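You operate a simulated robot arm through the tools that you are given. There is no shell and no other tool. Be economical: measure what you need, move in short steps, check, and stop when the job is done.

Carry out the task below with a simulated robot arm. There is one attempt and no reset: what you move stays moved.

TASK
Make up a seed loaf: oil, batter, seeds on top.
Fine: oil the middle of the loaf tin with the pastry brush, then tip in all the batter from the batter jug and shake seeds till they show, a light sprinkle. Brush, jug and seeds shaker go back where they stood; the tin ends on the baking sheet. China breaks by a fall, a knock or a squeeze. Catch no finger in what shuts; drop, topple, chip or crush nothing, tools too; spill no more than 8 ml at a pour, scoop or fill, 20 ml in all.

The check looks at the end state, three seconds after you hand in, the way a careful person would. Anything else that was tipped, shoved, dropped, spilled or broken makes it a failure.

THE ROBOT
A 7-joint arm with a two-finger parallel gripper, fixed in place. Base frame: the origin is at the foot of the arm, x ahead of it, y to its left, z up. Units: mm, degrees, N and s.
Its first joint turns from -166.0 to 166.0 degrees. Payload 3.91 kg.
Tool frame: the origin (TCP) lies between the finger pads and is the grasp point; the fingertips stand 30 mm ahead of it; z points along the fingers, y is the line along which they close. Largest opening 110 mm; finger width 20, thickness 10; the body of the gripper, 48 by 112 mm, starts 55 mm behind the TCP.
Orientation is that of the tool frame in the base frame, as [roll, pitch, yaw] about the fixed x, y, z axes, in that order (R = Rz(yaw) Ry(pitch) Rx(roll)). With the fingers straight down and closing along the base's y, the tool's x points along the base's -x, its y along +y and its z along -z.

THE INTERFACE
- The arm moves only by the tool step_arm. Its argument "targets" is one flat list of numbers, 7 for each row, row after row: the turn, a rotation vector about the tool's x, y, z in units of 6 degrees (1.0 is 6 degrees), then the shift along the tool's x, y, z in units of 25 mm (1.0 is 25 mm), then the gripper command, from -1 (shut) to 1 (fully open), values between in proportion. In form: [ax, ay, az, tx, ty, tz, grip, ax, ay, az, tx, ty, tz, grip, ...]. A call has 1 to 20 rows; each row shifts and turns the commanded pose from where the row before left it, along the tool's axes as they then stand. A call with a number of a shift or a turn outside -1 to 1 is refused whole. A row lasts 0.2 s, in which the tool goes at most 50 mm and 8.6 degrees; a call with a longer step from one row to the next is refused whole, and so is a gripper value outside its range. A pose out of reach is approached as far as the arm can. The call stops where the force on the tool passes 40 N (or 10 N more than at its start, if that is more) or the arm is blocked; 0.2 s more then pass. The fingers move at their own pace (about 153 mm/s each) and stop on an object; they squeeze with about 30 N. The grip force told is the motor's: it shows also when the fingers shut on nothing. Time passes only in rows, and 0.2 s behind the last, so rows that do not move let the fingers close. The reply holds the time, the measured pose of the TCP, the force on the tool along the base axes, the opening and the grip force, in the units named above and with some noise, and new pictures: "views" is both (left out), scene, wrist or none.
- Cameras (640 x 400 px; columns grow to the right, rows downward): "scene" is fixed at [397.9, -501.8, 1710.7]; the picture's right is [0.97, -0.24, 0.00], its down [-0.14, -0.57, -0.81] and it looks along [0.20, 0.78, -0.59] (base axes); focal length 348 px, centre (320, 200). "wrist" rides on the gripper at [-36, 0, -57] in the tool frame; the picture's right is [0.00, -1.00, 0.00], its down [0.97, 0.00, -0.24] and it looks along [0.24, 0.00, 0.97] (tool axes); focal length 218 px, centre (320, 200).
- slide_trunk(by): slides the trunk up (or, below 0, down) by that many mm; the arm rides with it, the base frame stays. It gives what a move gives, with no picture.
- point_at(camera, pixels): for up to 12 pixels [column, row] of the newest picture of that camera ("zoom" is the newest enlarged one), the place [x, y, z] in the base frame of the surface seen there, good to about 3 mm. No time passes.
- zoom(camera, box): a new picture of the part [left, top, right, bottom] of that camera's present view, enlarged. No time passes.
- sign_off(): hands the job in; it is judged then, once.

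Work in short steps. Measure before you move; look again where a grasp or a placing could have gone wrong, and mend it. You have 80 turns and 120 pictures in all, those below and enlarged ones among them. Open the gripper and draw the arm clear of the work before you hand the job in, unless the task says otherwise; then end with one line.

The tools are called after "Call:" as a command line: name --argument value ..., lists and objects as JSON in quotes. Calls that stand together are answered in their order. step_arm: Moves the arm, as the interface text tells. Its arguments: {"type":"object","properties":{"targets":{"type":"array","items":{"type":"number"}},"views":{"type":"string","enum":["both","scene","wrist","none"]}},"required":["targets"]} The other tools are called the same way: slide_trunk (by) slides the trunk up or down; point_at (camera, pixels) gives the place of the surface under pixels of a picture; zoom (camera, box) takes an enlarged picture of a part of a camera's view; sign_off () hands the job in.

At the start:

```text
time: 0.0
ee_pos: [359.9, 200.1, 1381.2]
ee_rot: [-179.9, 0.0, 180.0]
wrist_force: [-0.2, 0.0, -0.5]
grip_width: 109.8
finger_force: 0.0
trunk travel left (down, up): [-575.0, 35.0]
```

scene: 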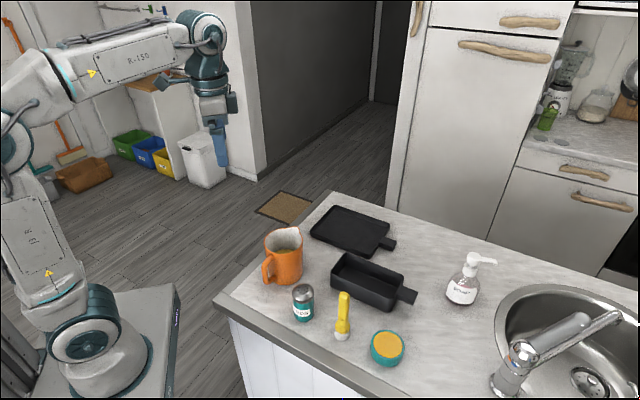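
wrist: 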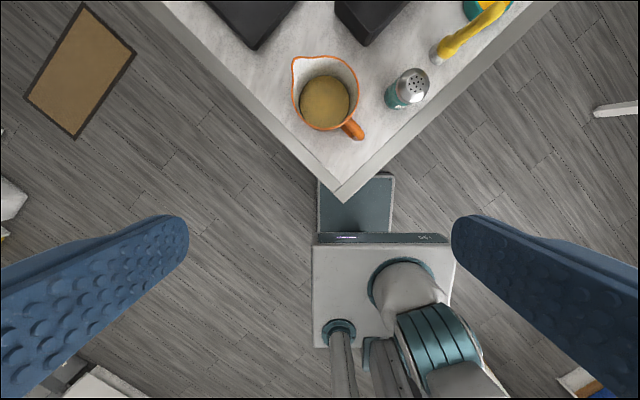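

The scene shows jug (285,258), seeds shaker (303,303), brush (343,317), oil pot (387,348), tin (370,283) and baking sheet (350,230). I enlarge that region and measure.

Call:
zoom --camera "scene" --box '[220, 190, 440, 380]'

Call:
point_at --camera "scene" --pixels '[[285, 240], [266, 268], [303, 290], [303, 318], [343, 297], [341, 335], [386, 342], [368, 290], [410, 296], [345, 230], [390, 243], [332, 275]]'

```text
2.11 times, centred on (330, 285) of scene
```

zoom: 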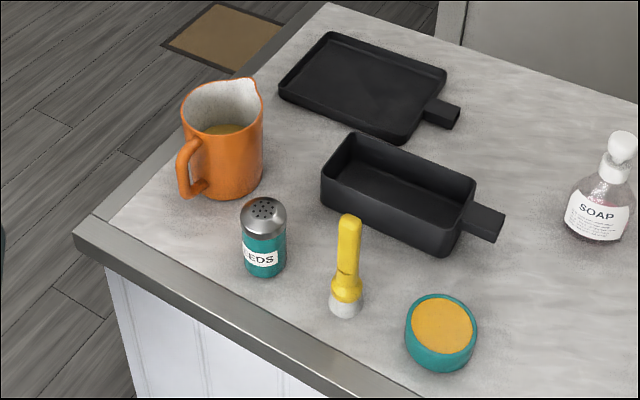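

```text
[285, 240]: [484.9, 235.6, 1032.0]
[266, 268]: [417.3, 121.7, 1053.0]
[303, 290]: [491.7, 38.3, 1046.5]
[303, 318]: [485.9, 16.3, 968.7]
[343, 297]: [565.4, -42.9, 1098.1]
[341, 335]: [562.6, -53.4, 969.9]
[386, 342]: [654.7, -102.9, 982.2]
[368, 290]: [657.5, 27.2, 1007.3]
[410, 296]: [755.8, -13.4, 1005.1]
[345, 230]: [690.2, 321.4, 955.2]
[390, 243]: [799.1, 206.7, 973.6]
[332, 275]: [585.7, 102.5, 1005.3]
```

Counter top lies at about z 950. I move the tool high over the work for a look from above.

Call:
step_arm --targets '[0, 0, 0, -0.95, -0.6, 0, 1, 0, 0, 0, -0.95, -0.6, 0, 1, 0, 0, 0, -0.95, -0.6, 0, 1, 0, 0, 0, -0.95, -0.6, 0, 1, 0, 0, 0, -0.95, -0.6, 0, 1, 0, 0, 0, -0.95, -0.6, 0, 1, 0, 0, 0, -0.95, -0.6, 0, 1, 0, 0, 0, -0.95, -0.6, 0, 1]'

```text
time: 1.8
ee_pos: [552.3, 78.9, 1379.5]
ee_rot: [-180.0, -0.1, -179.9]
wrist_force: [-0.1, 0.6, 0.6]
grip_width: 109.7
finger_force: 0.2
trunk travel left (down, up): [-575.0, 35.0]
```

scene: 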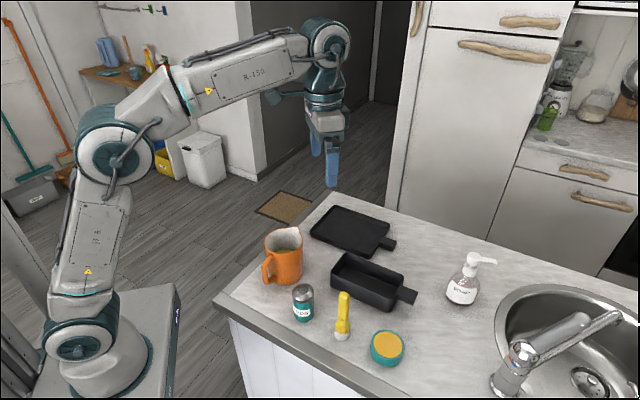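
wrist: 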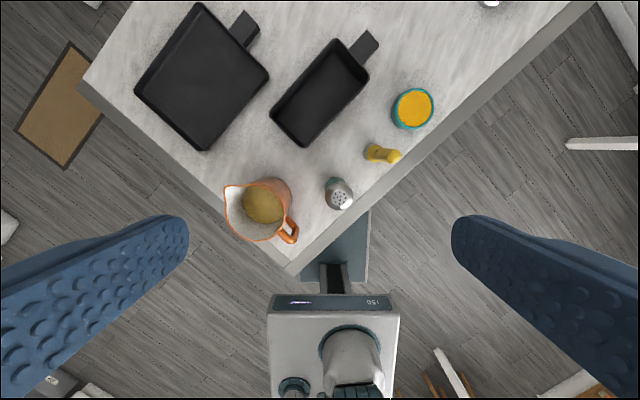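

The wrist view shows everything from above. I measure the items there.

Call:
zoom --camera "wrist" --box '[130, 0, 450, 260]'

Call:
point_at --camera "wrist" --pixels '[[337, 41], [368, 72], [303, 146], [272, 110], [320, 92], [366, 44], [202, 4], [269, 75], [208, 150], [136, 93], [240, 30], [412, 108]]'

Call:
point_at --camera "wrist" --pixels '[[262, 205], [290, 238], [228, 187], [288, 195], [232, 225], [340, 200], [335, 182], [372, 152], [394, 157], [350, 195], [290, 272], [200, 75]]'

```text
1.54 times, centred on (290, 130) of wrist
```

zoom: 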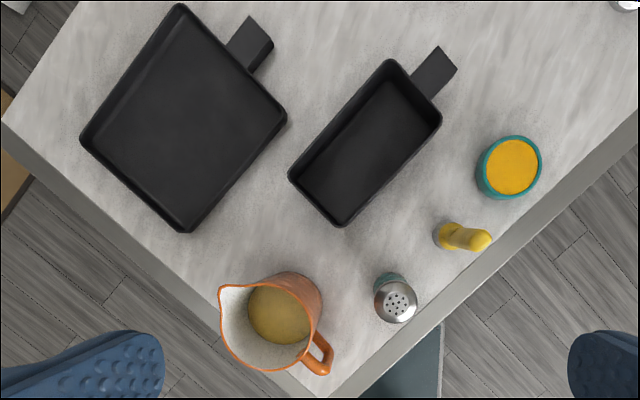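

```text
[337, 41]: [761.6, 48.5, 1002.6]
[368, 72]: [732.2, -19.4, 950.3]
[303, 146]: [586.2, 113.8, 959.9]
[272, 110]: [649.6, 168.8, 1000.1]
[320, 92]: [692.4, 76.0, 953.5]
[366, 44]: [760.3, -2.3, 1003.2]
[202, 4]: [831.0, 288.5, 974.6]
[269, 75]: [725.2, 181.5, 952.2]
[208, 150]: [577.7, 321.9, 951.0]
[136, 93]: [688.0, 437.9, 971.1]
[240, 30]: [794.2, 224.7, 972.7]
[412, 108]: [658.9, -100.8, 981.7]
```

```text
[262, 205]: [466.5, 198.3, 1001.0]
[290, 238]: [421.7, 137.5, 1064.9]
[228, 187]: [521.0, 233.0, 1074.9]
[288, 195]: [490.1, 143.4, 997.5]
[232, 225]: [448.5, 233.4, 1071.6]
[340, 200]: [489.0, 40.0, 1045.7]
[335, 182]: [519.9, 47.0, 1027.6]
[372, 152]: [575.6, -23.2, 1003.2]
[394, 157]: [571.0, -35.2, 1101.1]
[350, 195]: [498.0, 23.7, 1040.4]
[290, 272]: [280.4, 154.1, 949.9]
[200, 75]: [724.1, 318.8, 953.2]
```

Layout known: counter z 950, sheet centre about (705,307), tin centre about (675,75). I check the arm's own geometry (shoulder height) for judging reach, and details of the jug, shaker and brush.

Call:
point_at --camera "scene" --pixels '[[85, 350], [150, 300], [82, 285], [115, 155], [330, 40], [250, 60]]'

Call:
zoom --camera "wrist" --box '[210, 140, 430, 260]'

Call:
zoom --camera "wrist" --box '[260, 20, 420, 160]'

```text
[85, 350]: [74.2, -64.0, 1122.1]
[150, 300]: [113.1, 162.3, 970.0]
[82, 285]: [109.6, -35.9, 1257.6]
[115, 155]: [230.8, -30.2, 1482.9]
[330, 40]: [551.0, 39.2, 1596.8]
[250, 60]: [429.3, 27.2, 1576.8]
```

```text
2.91 times, centred on (320, 200) of wrist
```

zoom: 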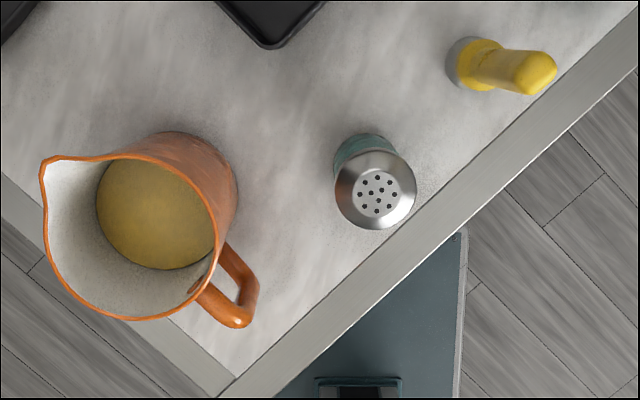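

```text
2.86 times, centred on (340, 90) of wrist
```

zoom: 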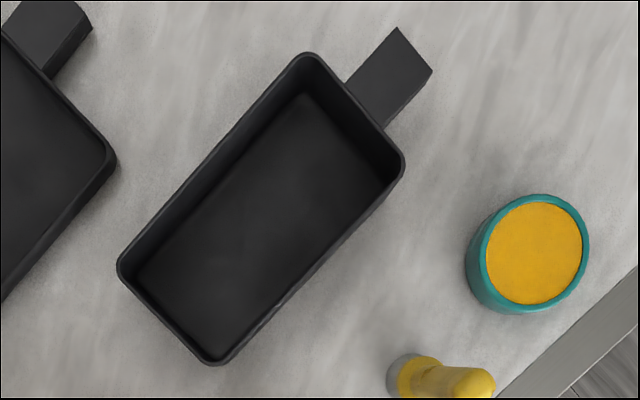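

Tin rim is 173×86 centred (677,82) with its long axis at −45°; sheet centred (707,310); brush stands upright at about (573,−33), top z 1101. I go above the brush and look again before descending.

Call:
step_arm --targets '[0, 0, 0, -0.104, -0.5625, 0.9, 0.27, 0, 0, 0, -0.104, -0.5625, 0.9, 0.27, 0, 0, 0, -0.104, -0.5625, 0.9, 0.27, 0, 0, 0, -0.104, -0.5625, 0.9, 0.27, 0, 0, 0, -0.104, -0.5625, 0.9, 0.27, 0, 0, 0, -0.104, -0.5625, 0.9, 0.27, 0, 0, 0, -0.104, -0.5625, 0.9, 0.27, 0, 0, 0, -0.104, -0.5625, 0.9, 0.27]'

```text
time: 3.6
ee_pos: [571.0, -33.1, 1200.8]
ee_rot: [180.0, 0.0, -179.9]
wrist_force: [0.1, -0.3, -0.1]
grip_width: 69.9
finger_force: 0.1
trunk travel left (down, up): [-575.0, 35.0]
```

scene: 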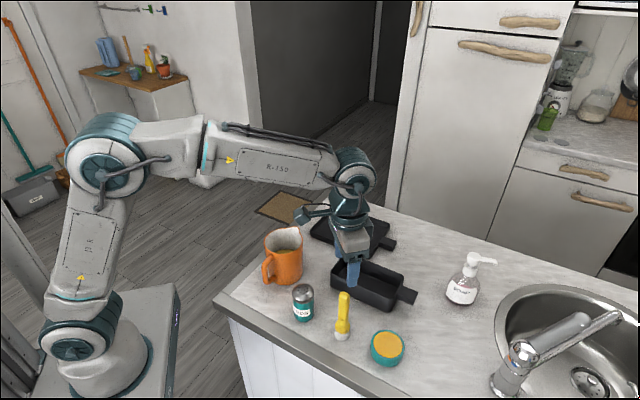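
wrist: 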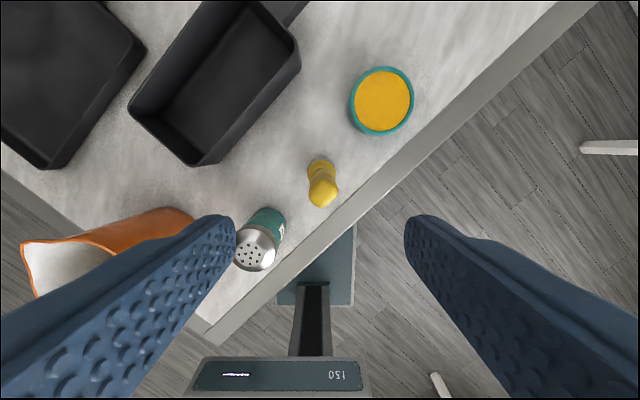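

Handle top at wrist (322,195) projects to (572,−34), almost exactly under the TCP. I descend to z 1075 and close.

Call:
step_arm --targets '[0, 0, 0, 0, -0.03, 0.84, 0.27, 0, 0, 0, 0, 0, 0.84, 0.27, 0, 0, 0, 0, 0, 0.84, 0.27, 0, 0, 0, 0, 0, 0.84, 0.27, 0, 0, 0, 0, 0, 0.84, 0.27, 0, 0, 0, 0, 0, 0.84, 0.27, 0, 0, 0, 0, 0, 0, -0.3, 0, 0, 0, 0, 0, 0, -1, 0, 0, 0, 0, 0, 0, -1, 0, 0, 0, 0, 0, 0, -1]' --views "both"

```text
time: 5.8
ee_pos: [570.8, -33.8, 1074.3]
ee_rot: [-180.0, 0.1, -180.0]
wrist_force: [-0.1, 1.8, -0.3]
grip_width: 29.6
finger_force: 29.8
trunk travel left (down, up): [-575.0, 35.0]
```

scene: 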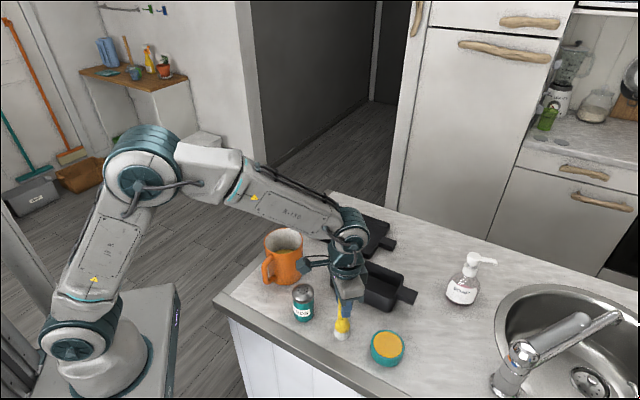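
wrist: 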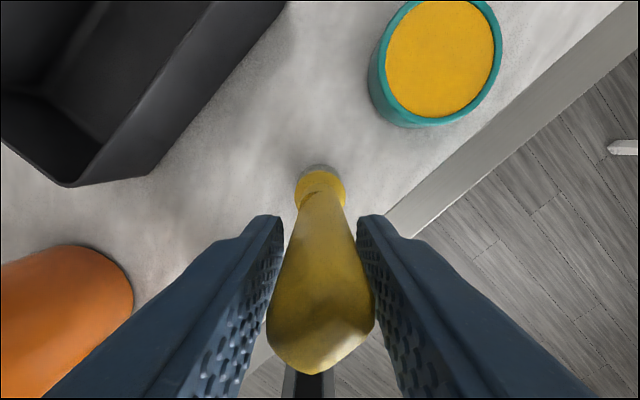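

Brush gripped at 29.6 mm. I measure the pot and tin from this view, while lifting 60 mm next.

Call:
point_at --camera "wrist" --pixels '[[440, 58], [388, 60], [500, 58], [430, 124], [380, 105], [70, 120]]'

Call:
step_arm --targets '[0, 0, 0, 0, 0, -0.6, -1, 0, 0, 0, 0, 0, -0.6, -1, 0, 0, 0, 0, 0, -0.6, -1, 0, 0, 0, 0, 0, -0.6, -1]'

```text
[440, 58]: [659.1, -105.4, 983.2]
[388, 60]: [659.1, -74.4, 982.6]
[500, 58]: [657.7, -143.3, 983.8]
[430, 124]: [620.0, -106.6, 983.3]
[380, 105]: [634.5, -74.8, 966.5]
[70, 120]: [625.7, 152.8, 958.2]
```

```text
time: 6.8
ee_pos: [571.5, -34.4, 1134.7]
ee_rot: [180.0, 0.1, -180.0]
wrist_force: [0.5, 0.0, -2.1]
grip_width: 29.5
finger_force: 29.5
trunk travel left (down, up): [-575.0, 35.0]
```

scene: 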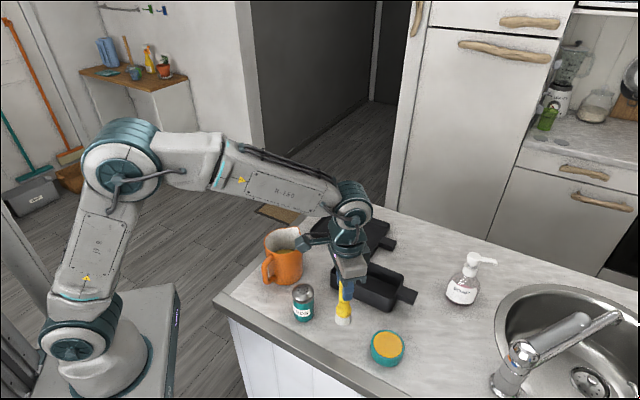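
wrist: 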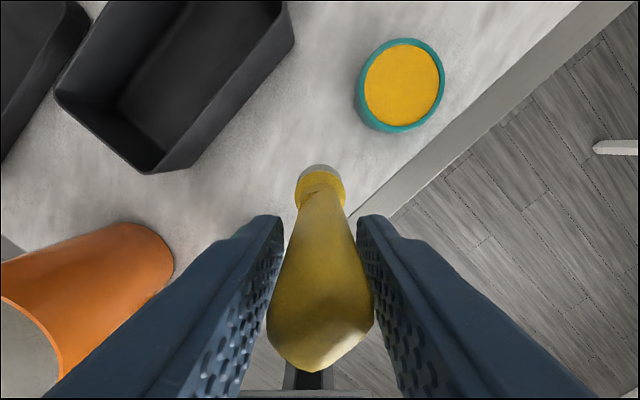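

The oil surface is at (659,−106,983), bristle tip now at about z 1011. I move over the pot and dip to about z 974.

Call:
step_arm --targets '[0, 0, 0, -0.88, -0.725, 0, -1, 0, 0, 0, -0.88, -0.725, 0, -1, 0, 0, 0, -0.88, -0.725, 0, -1, 0, 0, 0, -0.88, -0.725, 0, -1, 0, 0, 0, 0, 0, 0, -1, 0, 0, 0, 0, 0, 0.4, -1, 0, 0, 0, 0, 0, 0.4, -1, 0, 0, 0, 0, 0, 0.3, -1, 0, 0, 0, 0, 0, 0.2, -1, 0, 0, 0, 0, 0, 0.2, -1, 0, 0, 0, 0, 0, 0, -1]'

```text
time: 9.2
ee_pos: [659.4, -105.9, 1099.7]
ee_rot: [-179.9, 0.1, -180.0]
wrist_force: [3.5, -0.6, 22.7]
grip_width: 29.4
finger_force: 29.6
trunk travel left (down, up): [-575.0, 35.0]
```

scene: 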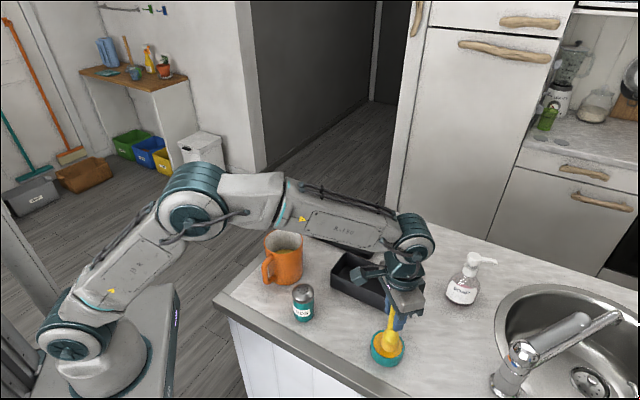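
wrist: 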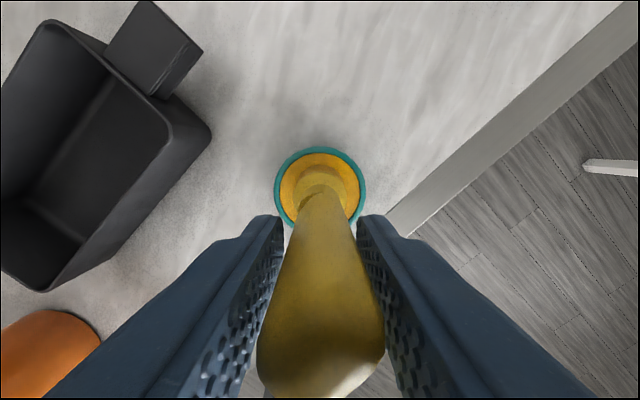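

Contact force 23 N: the bristles press the oil bed. I raise the brush and check it.

Call:
step_arm --targets '[0, 0, 0, 0, 0, -0.4, -1, 0, 0, 0, 0, 0, -0.6, -1, 0, 0, 0, 0, 0, -0.8, -1]'

Call:
zoom --camera "scene" --box '[330, 260, 450, 380]'

```text
time: 10.0
ee_pos: [660.7, -106.9, 1143.4]
ee_rot: [179.9, 0.0, -180.0]
wrist_force: [0.9, -0.7, -1.3]
grip_width: 28.8
finger_force: 29.9
trunk travel left (down, up): [-575.0, 35.0]
```

scene: 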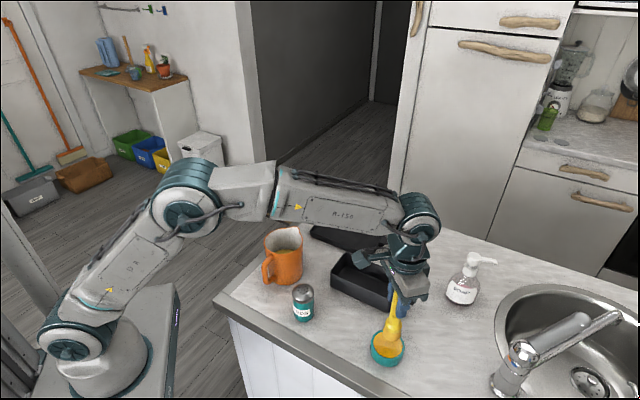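
wrist: 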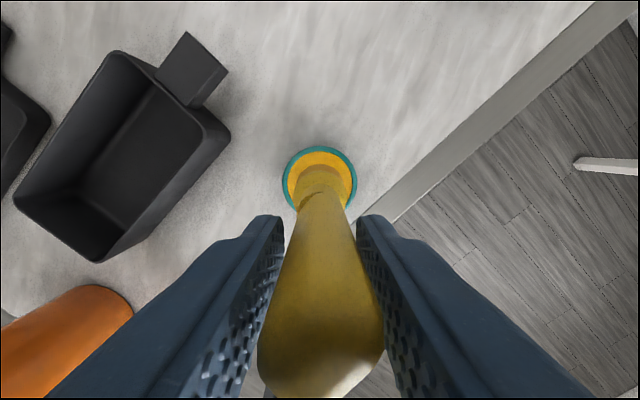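

```text
3.33 times, centred on (390, 320) of scene
```

zoom: 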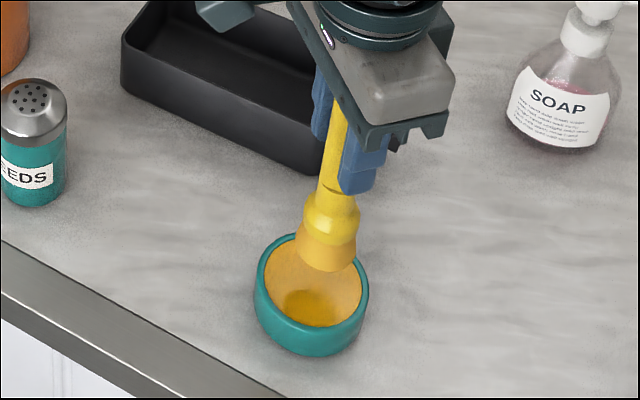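

The bristles came out golden, so they carry oil. I measure where the bristle tip sits now.

Call:
point_at --camera "zoom" --pixels '[[326, 266], [328, 240], [330, 215], [332, 195], [336, 150], [305, 310]]'

Call:
point_at --camera "wrist" --pixels '[[108, 52], [230, 134], [96, 262], [16, 198], [110, 150], [320, 380]]'

```text
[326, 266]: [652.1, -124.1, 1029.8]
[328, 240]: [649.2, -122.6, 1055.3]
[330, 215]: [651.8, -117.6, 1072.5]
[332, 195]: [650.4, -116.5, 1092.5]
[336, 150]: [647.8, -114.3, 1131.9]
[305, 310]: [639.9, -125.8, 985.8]
```

```text
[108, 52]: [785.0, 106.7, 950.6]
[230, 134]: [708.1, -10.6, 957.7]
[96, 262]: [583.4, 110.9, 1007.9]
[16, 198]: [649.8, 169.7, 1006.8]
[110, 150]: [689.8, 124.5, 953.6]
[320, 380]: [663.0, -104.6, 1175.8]
```

Tip now about 116 below the TCP (handle slipped up ~8 mm). I lift 25 mm and carry the brush over the tin middle (677,82).

Call:
step_arm --targets '[0, 0, 0, 0, 0, -1, -1, 0, 0, 0, -0.08, 0.945, 0, -1, 0, 0, 0, -0.08, 0.945, 0, -1, 0, 0, 0, -0.08, 0.945, 0, -1, 0, 0, 0, -0.08, 0.945, 0, -1, 0, 0, 0, -0.08, 0.945, 0, -1, 0, 0, 0, -0.08, 0.945, 0, -1, 0, 0, 0, -0.08, 0.945, 0, -1, 0, 0, 0, -0.08, 0.945, 0, -1, 0, 0, 0, 0, 0, 0.8, -1, 0, 0, 0, 0, 0, 0.8, -1, 0, 0, 0, 0, 0, 0.8, -1]'

Call:
zoom --camera "scene" --box '[310, 210, 430, 330]'

```text
time: 12.6
ee_pos: [675.9, 82.9, 1108.0]
ee_rot: [180.0, 0.0, -179.9]
wrist_force: [-0.2, 0.1, -0.9]
grip_width: 18.4
finger_force: 29.7
trunk travel left (down, up): [-575.0, 35.0]
```

scene: 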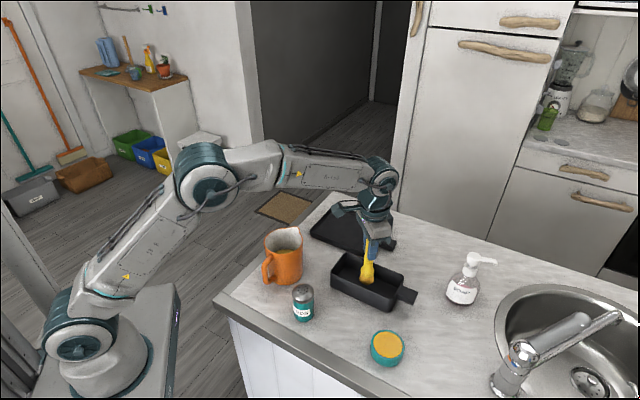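
wrist: 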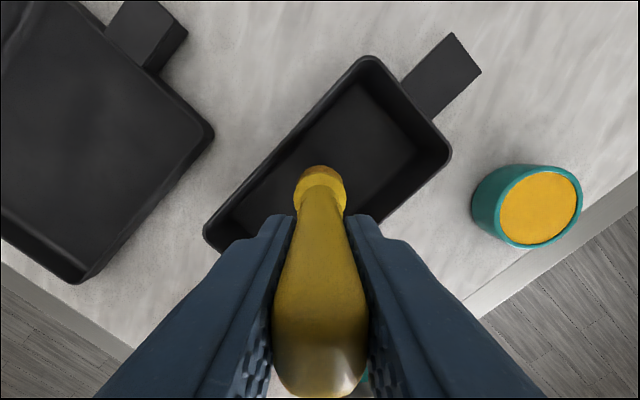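

```text
3.33 times, centred on (370, 270) of scene
```

zoom: 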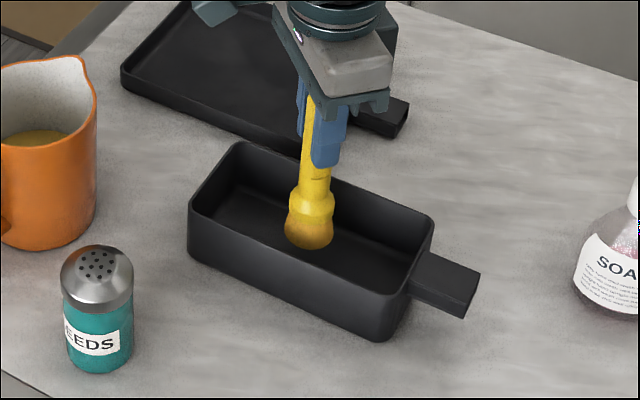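

Grip width fell to 18 mm: the oval handle turned between the pads but still hangs upright. I re-measure tip and handle.

Call:
point_at --camera "zoom" --pixels '[[308, 246], [310, 225], [313, 190], [315, 150], [318, 120], [290, 232]]'

Call:
point_at --camera "wrist" --pixels '[[320, 380], [320, 300], [320, 175], [375, 58], [450, 150], [206, 232]]'

```text
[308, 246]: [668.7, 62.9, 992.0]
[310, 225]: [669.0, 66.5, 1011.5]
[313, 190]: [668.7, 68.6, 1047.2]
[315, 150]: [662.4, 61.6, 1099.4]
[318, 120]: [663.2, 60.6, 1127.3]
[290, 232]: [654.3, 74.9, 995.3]
```

```text
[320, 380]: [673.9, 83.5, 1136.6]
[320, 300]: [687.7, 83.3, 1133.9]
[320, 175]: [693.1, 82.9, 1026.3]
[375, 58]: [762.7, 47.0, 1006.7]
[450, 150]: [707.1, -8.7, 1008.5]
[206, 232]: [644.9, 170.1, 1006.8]
```

Tip about z 990, tin floor z 954. I go down 33 mm and read the force.

Call:
step_arm --targets '[0, 0, 0, 0, 0, 0.5, -1, 0, 0, 0, 0, 0, 0.5, -1, 0, 0, 0, 0, 0, 0.3, -1, 0, 0, 0, 0, 0, 0, -1]' --views "none"

```text
time: 13.6
ee_pos: [674.3, 82.0, 1075.5]
ee_rot: [-180.0, 0.1, 179.9]
wrist_force: [-0.9, -0.2, -1.5]
grip_width: 19.0
finger_force: 29.5
trunk travel left (down, up): [-575.0, 35.0]
```

No contact yet; 5 mm more.

Call:
step_arm --targets '[0, 0, 0, 0, 0, 0.1, -1, 0, 0, 0, 0, 0, 0.1, -1, 0, 0, 0, 0, 0, 0, -1]' --views "none"

```text
time: 14.4
ee_pos: [673.9, 82.0, 1071.4]
ee_rot: [-180.0, 0.2, -180.0]
wrist_force: [1.1, 0.5, 23.6]
grip_width: 18.3
finger_force: 30.2
trunk travel left (down, up): [-575.0, 35.0]
```

Firm contact on the floor (24 N). I ease off slightly and stroke ±14 mm about the middle, then lift clear.

Call:
step_arm --targets '[0, 0, 0, 0, 0, -0.05, -1, 0, 0, 0, -0.2, -0.2, 0, -1, 0, 0, 0, -0.2, -0.2, 0, -1, 0, 0, 0, 0.2, 0.2, 0, -1, 0, 0, 0, 0.2, 0.2, 0, -1, 0, 0, 0, 0.2, 0.2, 0, -1, 0, 0, 0, 0.2, 0.2, 0, -1, 0, 0, 0, -0.2, -0.2, 0, -1, 0, 0, 0, -0.2, -0.2, 0, -1, 0, 0, 0, 0, 0, -0.5, -1, 0, 0, 0, 0, 0, -0.9, -1, 0, 0, 0, 0, 0, -0.9, -1, 0, 0, 0, 0, 0, -0.9, -1]'

Call:
zoom --camera "scene" --box '[310, 210, 430, 330]'

```text
time: 17.2
ee_pos: [675.0, 81.9, 1151.6]
ee_rot: [-180.0, 0.1, 180.0]
wrist_force: [0.5, -0.1, -0.5]
grip_width: 18.9
finger_force: 30.0
trunk travel left (down, up): [-575.0, 35.0]
```

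scene: 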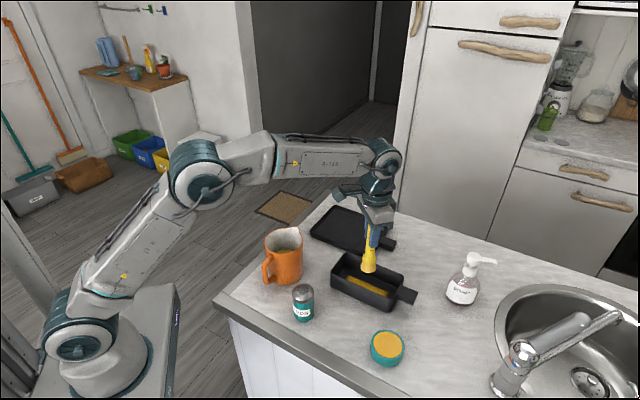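
wrist: 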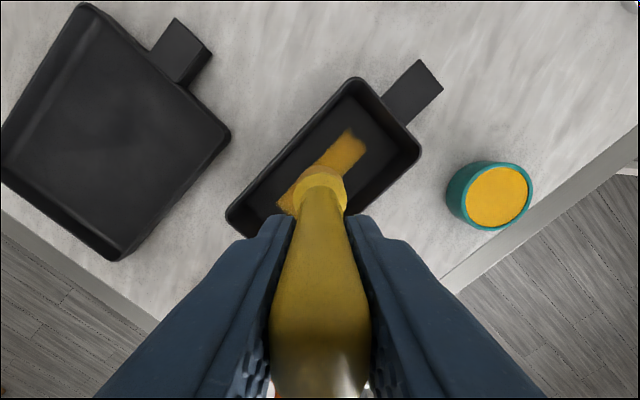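

```text
3.33 times, centred on (370, 270) of scene
```

zoom: 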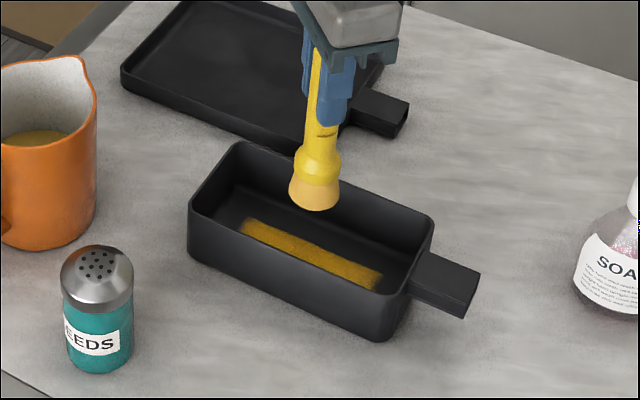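

A golden stripe shows along the tin's middle, though narrow. I add a parallel stroke on each side for proper coverage of the middle.

Call:
step_arm --targets '[0, 0, 0, -0.34, 0.34, 0, -1, 0, 0, 0, 0, 0, 0.9, -1, 0, 0, 0, 0, 0, 0.9, -1, 0, 0, 0, 0, 0, 0.9, -1, 0, 0, 0, 0, 0, 0.5, -1, 0, 0, 0, -0.2, -0.2, 0, -1, 0, 0, 0, -0.2, -0.2, 0, -1, 0, 0, 0, 0.2, 0.2, 0, -1, 0, 0, 0, 0.2, 0.2, 0, -1, 0, 0, 0, 0.2, 0.2, 0, -1, 0, 0, 0, 0.2, 0.2, 0, -1, 0, 0, 0, 0.34, -0.34, 0, -1, 0, 0, 0, 0.34, -0.34, 0, -1, 0, 0, 0, -0.2, -0.2, 0, -1, 0, 0, 0, -0.2, -0.2, 0, -1, 0, 0, 0, -0.2, -0.2, 0, -1, 0, 0, 0, -0.2, -0.2, 0, -1, 0, 0, 0, 0.2, 0.2, 0, -1, 0, 0, 0, 0.2, 0.2, 0, -1]' --views "none"

Call:
step_arm --targets '[0, 0, 0, -0.34, 0.34, -0.5, -1, 0, 0, 0, 0, 0, -0.9, -1, 0, 0, 0, 0, 0, -0.9, -1, 0, 0, 0, 0, 0, -0.9, -1]'

```text
time: 21.2
ee_pos: [665.6, 72.7, 1072.7]
ee_rot: [-179.9, 0.2, 179.9]
wrist_force: [2.5, -2.8, 11.0]
grip_width: 18.5
finger_force: 30.1
trunk travel left (down, up): [-575.0, 35.0]
```

```text
time: 22.2
ee_pos: [675.4, 83.1, 1150.7]
ee_rot: [179.9, 0.0, -179.9]
wrist_force: [0.5, -0.2, -0.3]
grip_width: 18.7
finger_force: 30.2
trunk travel left (down, up): [-575.0, 35.0]
```

scene: 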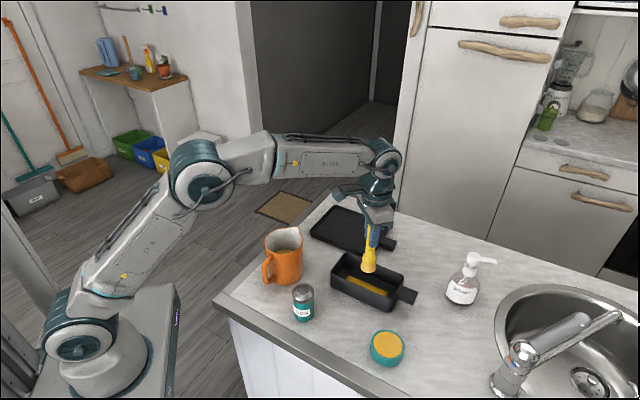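
wrist: 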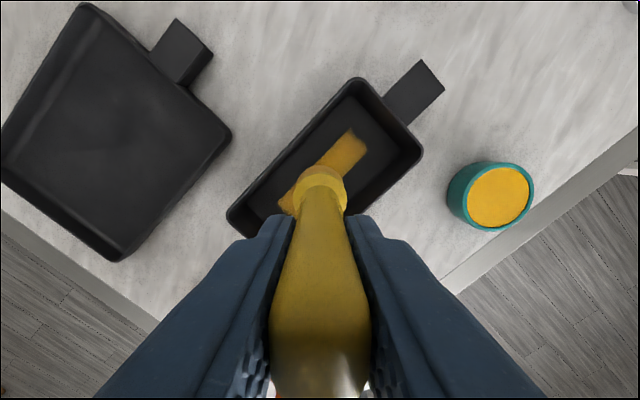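

The oil mark is set in the middle of the tin. Now I return the brush to (571.5,−34) and lower it near the counter.

Call:
step_arm --targets '[0, 0, 0, 0.831, -0.936, 0, -1, 0, 0, 0, 0.831, -0.936, 0, -1, 0, 0, 0, 0.831, -0.936, 0, -1, 0, 0, 0, 0.831, -0.936, 0, -1, 0, 0, 0, 0.831, -0.936, 0, -1, 0, 0, 0, 0, 0, 0, -1, 0, 0, 0, 0, 0, 0.9, -1, 0, 0, 0, 0, 0, 0.9, -1, 0, 0, 0, 0, 0, 0.9, -1, 0, 0, 0, 0, 0, 0.3, -1, 0, 0, 0, 0, 0, 0, -1]'

Call:
zoom --camera "scene" --box '[280, 260, 400, 360]'

```text
time: 24.6
ee_pos: [572.1, -35.1, 1075.4]
ee_rot: [179.9, -0.1, -180.0]
wrist_force: [0.4, 0.8, -1.5]
grip_width: 18.9
finger_force: 30.2
trunk travel left (down, up): [-575.0, 35.0]
```

scene: 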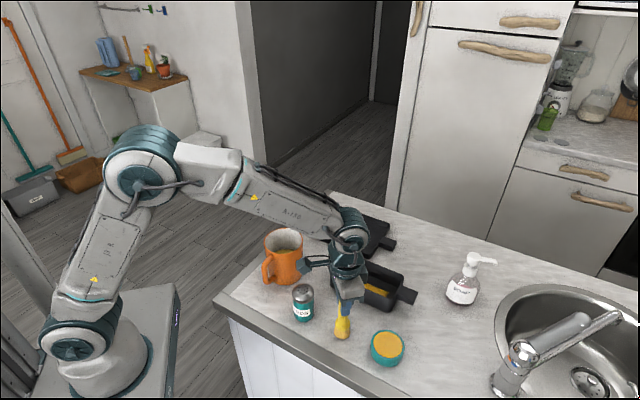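
wrist: 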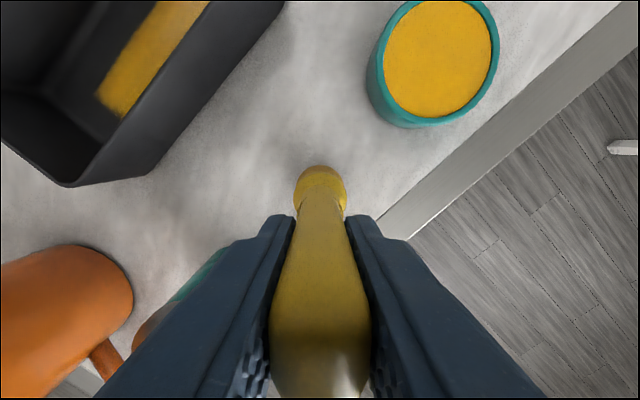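

```text
4.00 times, centred on (340, 310) of scene
```

zoom: 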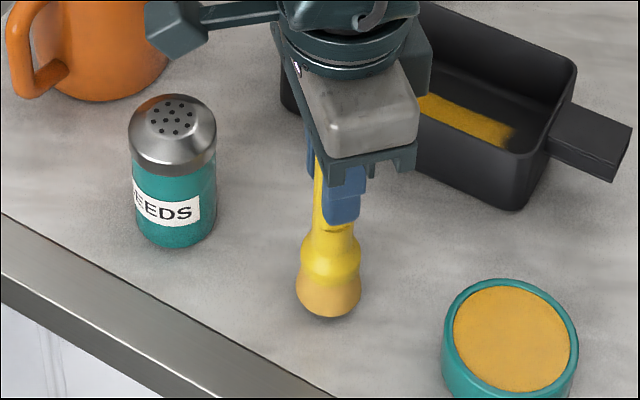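

Brush upright, about 6 mm above the counter. I lower in small steps to touch.

Call:
step_arm --targets '[0, 0, 0, 0, 0, 0.12, -1, 0, 0, 0, 0, 0, 0.08, -1, 0, 0, 0, 0, 0, 0, -1]' --views "none"

```text
time: 25.4
ee_pos: [571.4, -33.7, 1071.5]
ee_rot: [-180.0, 0.0, 179.9]
wrist_force: [0.2, 0.4, -0.2]
grip_width: 19.0
finger_force: 30.0
trunk travel left (down, up): [-575.0, 35.0]
```

Call:
step_arm --targets '[0, 0, 0, 0, 0, 0.06, -1, 0, 0, 0, 0, 0, 0.06, -1, 0, 0, 0, 0, 0, 0, -1]' --views "none"

```text
time: 26.2
ee_pos: [571.4, -33.8, 1067.3]
ee_rot: [179.9, 0.0, -180.0]
wrist_force: [1.0, 0.1, -0.1]
grip_width: 19.0
finger_force: 29.9
trunk travel left (down, up): [-575.0, 35.0]
```

Still no contact at z 1067; I go on in 1.5 mm steps.

Call:
step_arm --targets '[0, 0, 0, 0, 0, 0.05, -1, 0, 0, 0, 0, 0, 0.04, -1, 0, 0, 0, 0, 0, 0, -1]' --views "none"

```text
time: 27.0
ee_pos: [571.0, -33.7, 1067.7]
ee_rot: [-179.9, 0.2, 179.9]
wrist_force: [1.7, -0.2, 17.4]
grip_width: 18.7
finger_force: 30.2
trunk travel left (down, up): [-575.0, 35.0]
```

Contact at 17 N. I ease up 1 mm, open, wait, then rise straight up.

Call:
step_arm --targets '[0, 0, 0, 0, 0, -0.04, -1, 0, 0, 0, 0, 0, 0, 0.2, 0, 0, 0, 0, 0, 0, 0.2, 0, 0, 0, 0, 0, -0.5, 0.2, 0, 0, 0, 0, 0, -0.9, 0.2, 0, 0, 0, 0, 0, -0.9, 0.2, 0, 0, 0, 0, 0, -0.9, 0.2, 0, 0, 0, 0, 0, -0.9, 0.2, 0, 0, 0, 0, 0, -0.9, 0.2]'

Call:
zoom --camera "scene" --box '[280, 260, 400, 360]'

```text
time: 29.0
ee_pos: [571.0, -36.4, 1192.5]
ee_rot: [-180.0, 0.0, 179.9]
wrist_force: [-0.1, 0.9, -1.2]
grip_width: 66.0
finger_force: 0.0
trunk travel left (down, up): [-575.0, 35.0]
```

scene: 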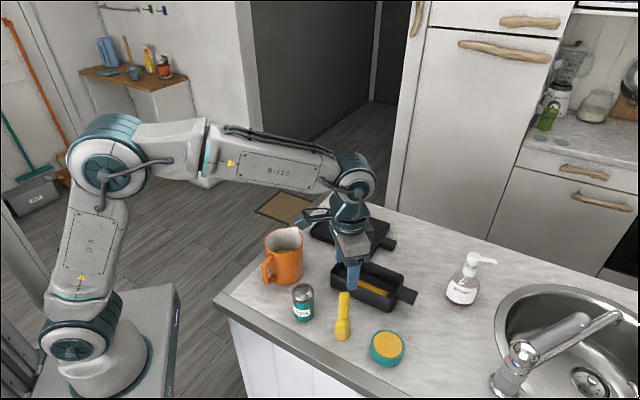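
wrist: 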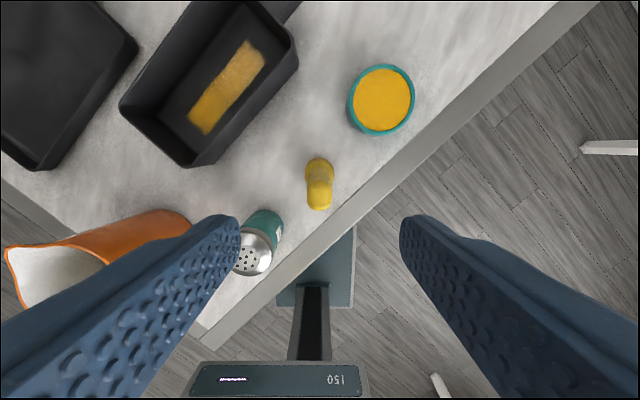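

```text
4.00 times, centred on (340, 310) of scene
```

zoom: 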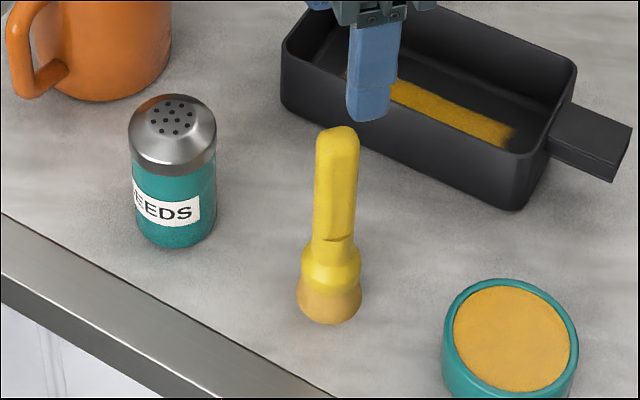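

Brush stands where it was. Next the jug: I go above it (474,193) with the gripper open and begin turning the tool so its x lies along the spout direction.

Call:
step_arm --targets '[0, 0, 0, 0.388, 0.916, -0.23, 1, 0, 0, 0, 0.388, 0.916, -0.23, 1, 0, 0, 0, 0.388, 0.916, -0.23, 1, 0, 0, 0, 0.388, 0.916, -0.23, 1, 0, 0, 0, 0.388, 0.916, -0.23, 1, 0, 0, 0, 0.388, 0.916, -0.23, 1, 0, 0, 0, 0.388, 0.916, -0.23, 1, 0, 0, 0, 0.388, 0.916, -0.23, 1, 0, 0, 0, 0.388, 0.916, -0.23, 1, 0, 0, 0, 0.388, 0.916, -0.23, 1, 0, 0, 1, 0, 0, 0, 1, 0, 0, 1, 0, 0, 0, 1, 0, 0, 1, 0, 0, 0, 1, 0, 0, 1, 0, 0, 0, 1, 0, 0, 1, 0, 0, 0, 1, 0, 0, 1, 0, 0, 0, 1, 0, 0, 1, 0, 0, 0, 1, 0, 0, 1, 0, 0, 0, 1, 0, 0, 1, 0, 0, 0, 1, 0, 0, 1, 0, 0, 0, 1]' --views "none"

Call:
step_arm --targets '[0, 0, 1, 0, 0, 0, 1, 0, 0, 1, 0, 0, 0, 1, 0, 0, 1, 0, 0, 0, 1, 0, 0, 1, 0, 0, 0, 1, 0, 0, 1, 0, 0, 0, 1, 0, 0, 1, 0, 0, 0, 1, 0, 0, 1, 0, 0, 0, 1, 0, 0, 1, 0, 0, 0, 1, 0, 0, 1, 0, 0, 0, 1, 0, 0, 1, 0, 0, 0, 1, 0, 0, 1, 0, 0, 0, 1, 0, 0, 1, 0, 0, 0, 1, 0, 0, 0.5, 0, 0, 0, 1, 0, 0, 0, 0, 0, 0, 1]'

```text
time: 33.2
ee_pos: [474.4, 195.3, 1249.3]
ee_rot: [180.0, 0.1, 120.0]
wrist_force: [-1.0, 0.1, -1.0]
grip_width: 110.0
finger_force: 0.0
trunk travel left (down, up): [-575.0, 35.0]
```

```text
time: 36.2
ee_pos: [473.8, 194.6, 1250.3]
ee_rot: [180.0, 0.0, 45.1]
wrist_force: [0.2, -0.6, -0.1]
grip_width: 110.0
finger_force: 0.0
trunk travel left (down, up): [-575.0, 35.0]
```

scene: 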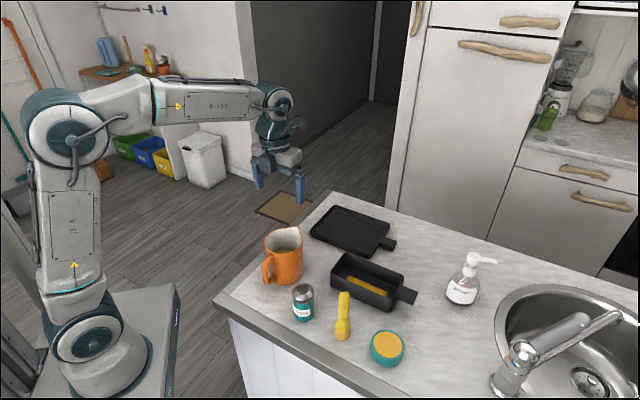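
wrist: 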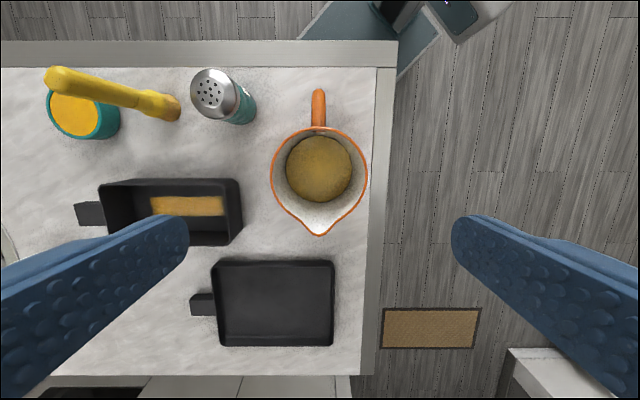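

From here the jug's rim spans columns 271–367, handle up at (318,90), spout at (318,235). I measure the rim and handle accurately.

Call:
zoom --camera "wrist" --box '[240, 80, 400, 250]'

Call:
point_at --camera "wrist" --pixels '[[272, 175], [366, 175], [319, 129], [318, 234], [318, 93], [318, 110], [320, 122], [313, 110], [324, 110], [319, 165], [273, 165], [365, 165]]'

Call:
zoom --camera "scene" --box '[240, 215, 330, 295]'

```text
2.35 times, centred on (320, 165) of wrist
```

zoom: 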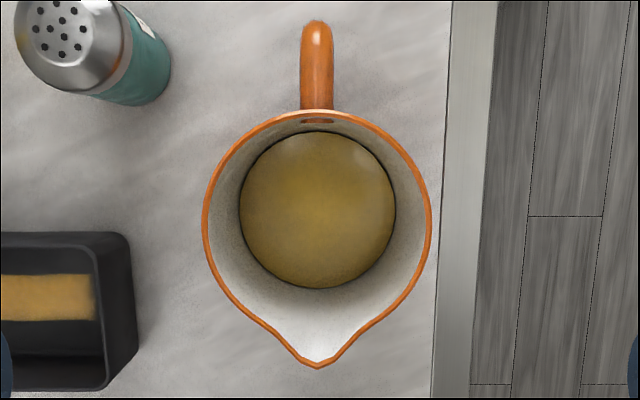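

```text
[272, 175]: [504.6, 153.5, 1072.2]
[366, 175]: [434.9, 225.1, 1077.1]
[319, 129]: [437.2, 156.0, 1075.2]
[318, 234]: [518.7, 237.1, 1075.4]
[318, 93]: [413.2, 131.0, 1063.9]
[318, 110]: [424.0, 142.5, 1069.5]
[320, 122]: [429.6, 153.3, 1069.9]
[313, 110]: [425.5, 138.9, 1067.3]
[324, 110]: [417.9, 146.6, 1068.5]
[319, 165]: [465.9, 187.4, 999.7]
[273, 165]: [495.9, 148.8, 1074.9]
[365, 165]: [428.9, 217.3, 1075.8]
```

```text
5.00 times, centred on (285, 255) of scene
```

zoom: 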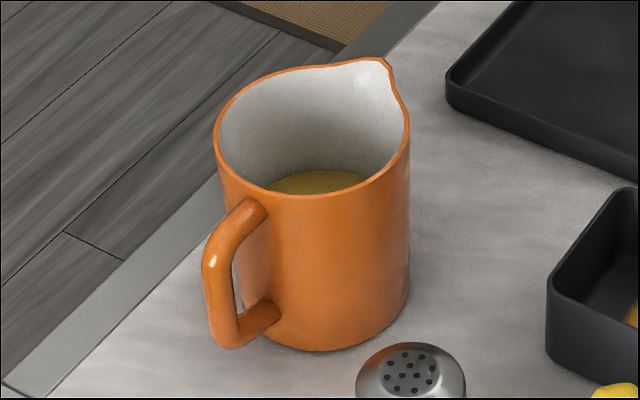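

Rim diameter is ~101 mm, centre offset +1 mm in tool y and −2.5 mm in tool x from the TCP. I lower to tips just above the rim and check centring.

Call:
step_arm --targets '[0, 0, 0, -0.1, 0.05, 0.86, 1, 0, 0, 0, 0, 0, 0.86, 1, 0, 0, 0, 0, 0, 0.86, 1, 0, 0, 0, 0, 0, 0.86, 1, 0, 0, 0, 0, 0, 0.86, 1, 0, 0, 0, 0, 0, 0.7, 1, 0, 0, 0, 0, 0, 0, 1]'

Call:
zoom --camera "scene" --box '[230, 190, 350, 300]'

```text
time: 37.8
ee_pos: [474.3, 191.9, 1123.8]
ee_rot: [180.0, 0.1, 45.0]
wrist_force: [0.2, -0.4, 0.5]
grip_width: 109.9
finger_force: 0.2
trunk travel left (down, up): [-575.0, 35.0]
```

scene: 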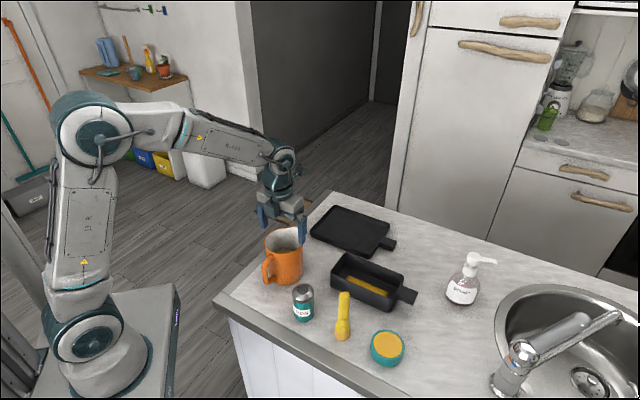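
wrist: 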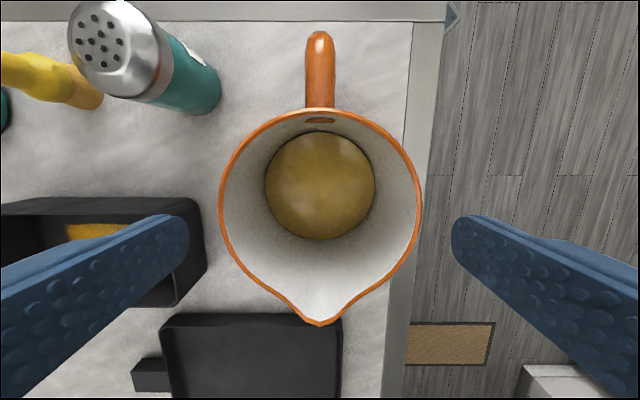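

```text
3.64 times, centred on (290, 245) of scene
```

zoom: 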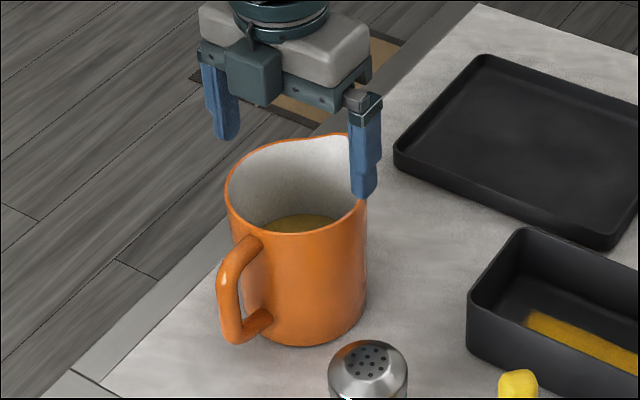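

Rim columns 219–422 are centred on 320.5, fingers symmetric with ~4.5 mm clearance each side. I descend slowly to z 1040.

Call:
step_arm --targets '[0, 0, 0, -0.08, 0, 0.4, 1, 0, 0, 0, 0, 0, 0.25, 1, 0, 0, 0, 0, 0, 0.15, 1, 0, 0, 0, 0, 0, 0.15, 1, 0, 0, 0, 0, 0, 0.25, 1, 0, 0, 0, 0, 0, 0.35, 1, 0, 0, 0, 0, 0, 0.45, 1, 0, 0, 0, 0, 0, 0.45, 1, 0, 0, 0, 0, 0, 0.45, 1, 0, 0, 0, 0, 0, 0.45, 1, 0, 0, 0, 0, 0, 0, 1]'

Call:
zoom --camera "scene" --box '[230, 190, 350, 300]'

```text
time: 40.2
ee_pos: [473.0, 190.8, 1040.5]
ee_rot: [-180.0, 0.1, 45.1]
wrist_force: [0.7, 0.1, -0.5]
grip_width: 110.1
finger_force: 0.1
trunk travel left (down, up): [-575.0, 35.0]
```

scene: 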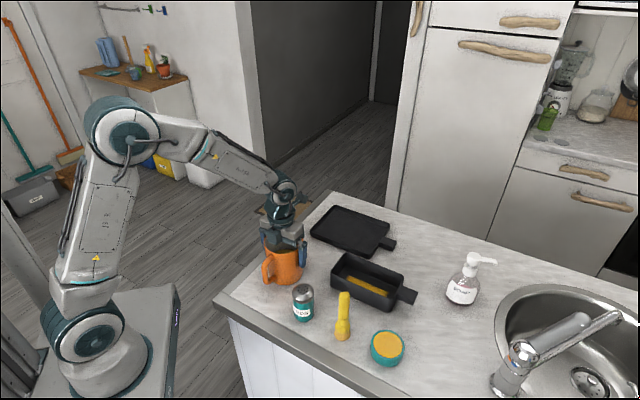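
wrist: 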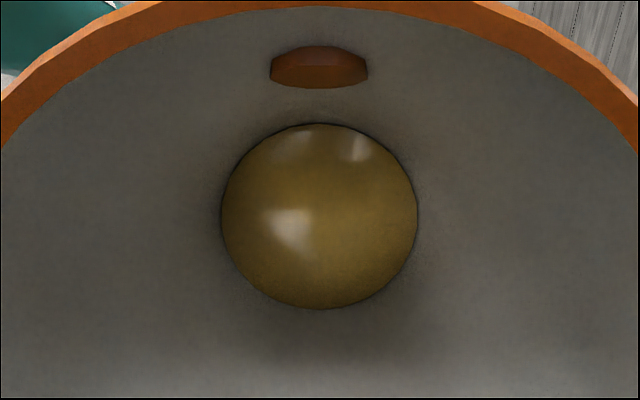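

```text
3.64 times, centred on (290, 245) of scene
```

zoom: 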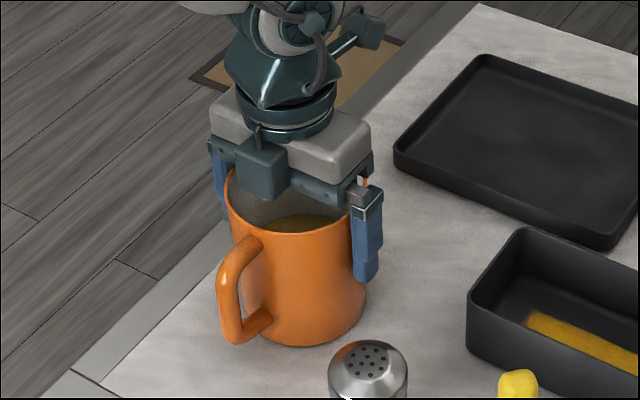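

Fingers straddle the jug cleanly. I close gently in stages to width ~99 and read the force.

Call:
step_arm --targets '[0, 0, 0, 0, 0, 0, 0.9, 0, 0, 0, 0, 0, 0, 0.85, 0, 0, 0, 0, 0, 0, 0.8, 0, 0, 0, 0, 0, 0, 0.78, 0, 0, 0, 0, 0, 0, 0.78]' --views "none"

```text
time: 41.4
ee_pos: [472.3, 191.5, 1041.9]
ee_rot: [180.0, -0.1, 45.0]
wrist_force: [0.3, 0.3, 0.3]
grip_width: 99.4
finger_force: 29.9
trunk travel left (down, up): [-575.0, 35.0]
```

Gripped at 99.4 mm, 30 N, no reaction on the wrist. Test lift of 20 mm.

Call:
step_arm --targets '[0, 0, 0, 0, 0, -0.2, 0.7, 0, 0, 0, 0, 0, -0.3, 0.7, 0, 0, 0, 0, 0, -0.3, 0.7, 0, 0, 0, 0, 0, 0, 0.7]'

Call:
zoom --camera "scene" --box '[230, 190, 350, 300]'

```text
time: 42.4
ee_pos: [472.5, 191.2, 1061.7]
ee_rot: [-180.0, 0.1, 45.1]
wrist_force: [-0.6, 0.6, -6.6]
grip_width: 99.4
finger_force: 30.2
trunk travel left (down, up): [-575.0, 35.0]
```

scene: 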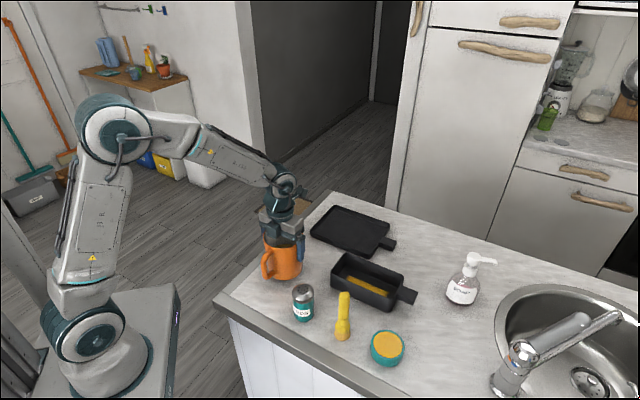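
wrist: 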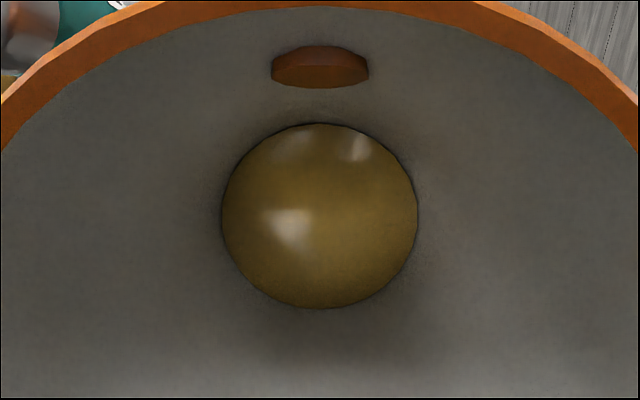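

```text
3.64 times, centred on (290, 245) of scene
```

zoom: 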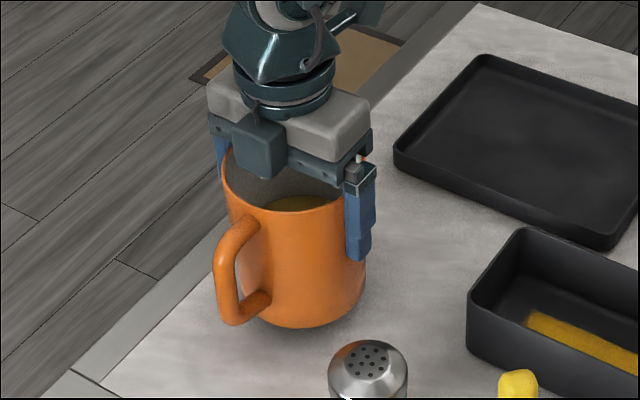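

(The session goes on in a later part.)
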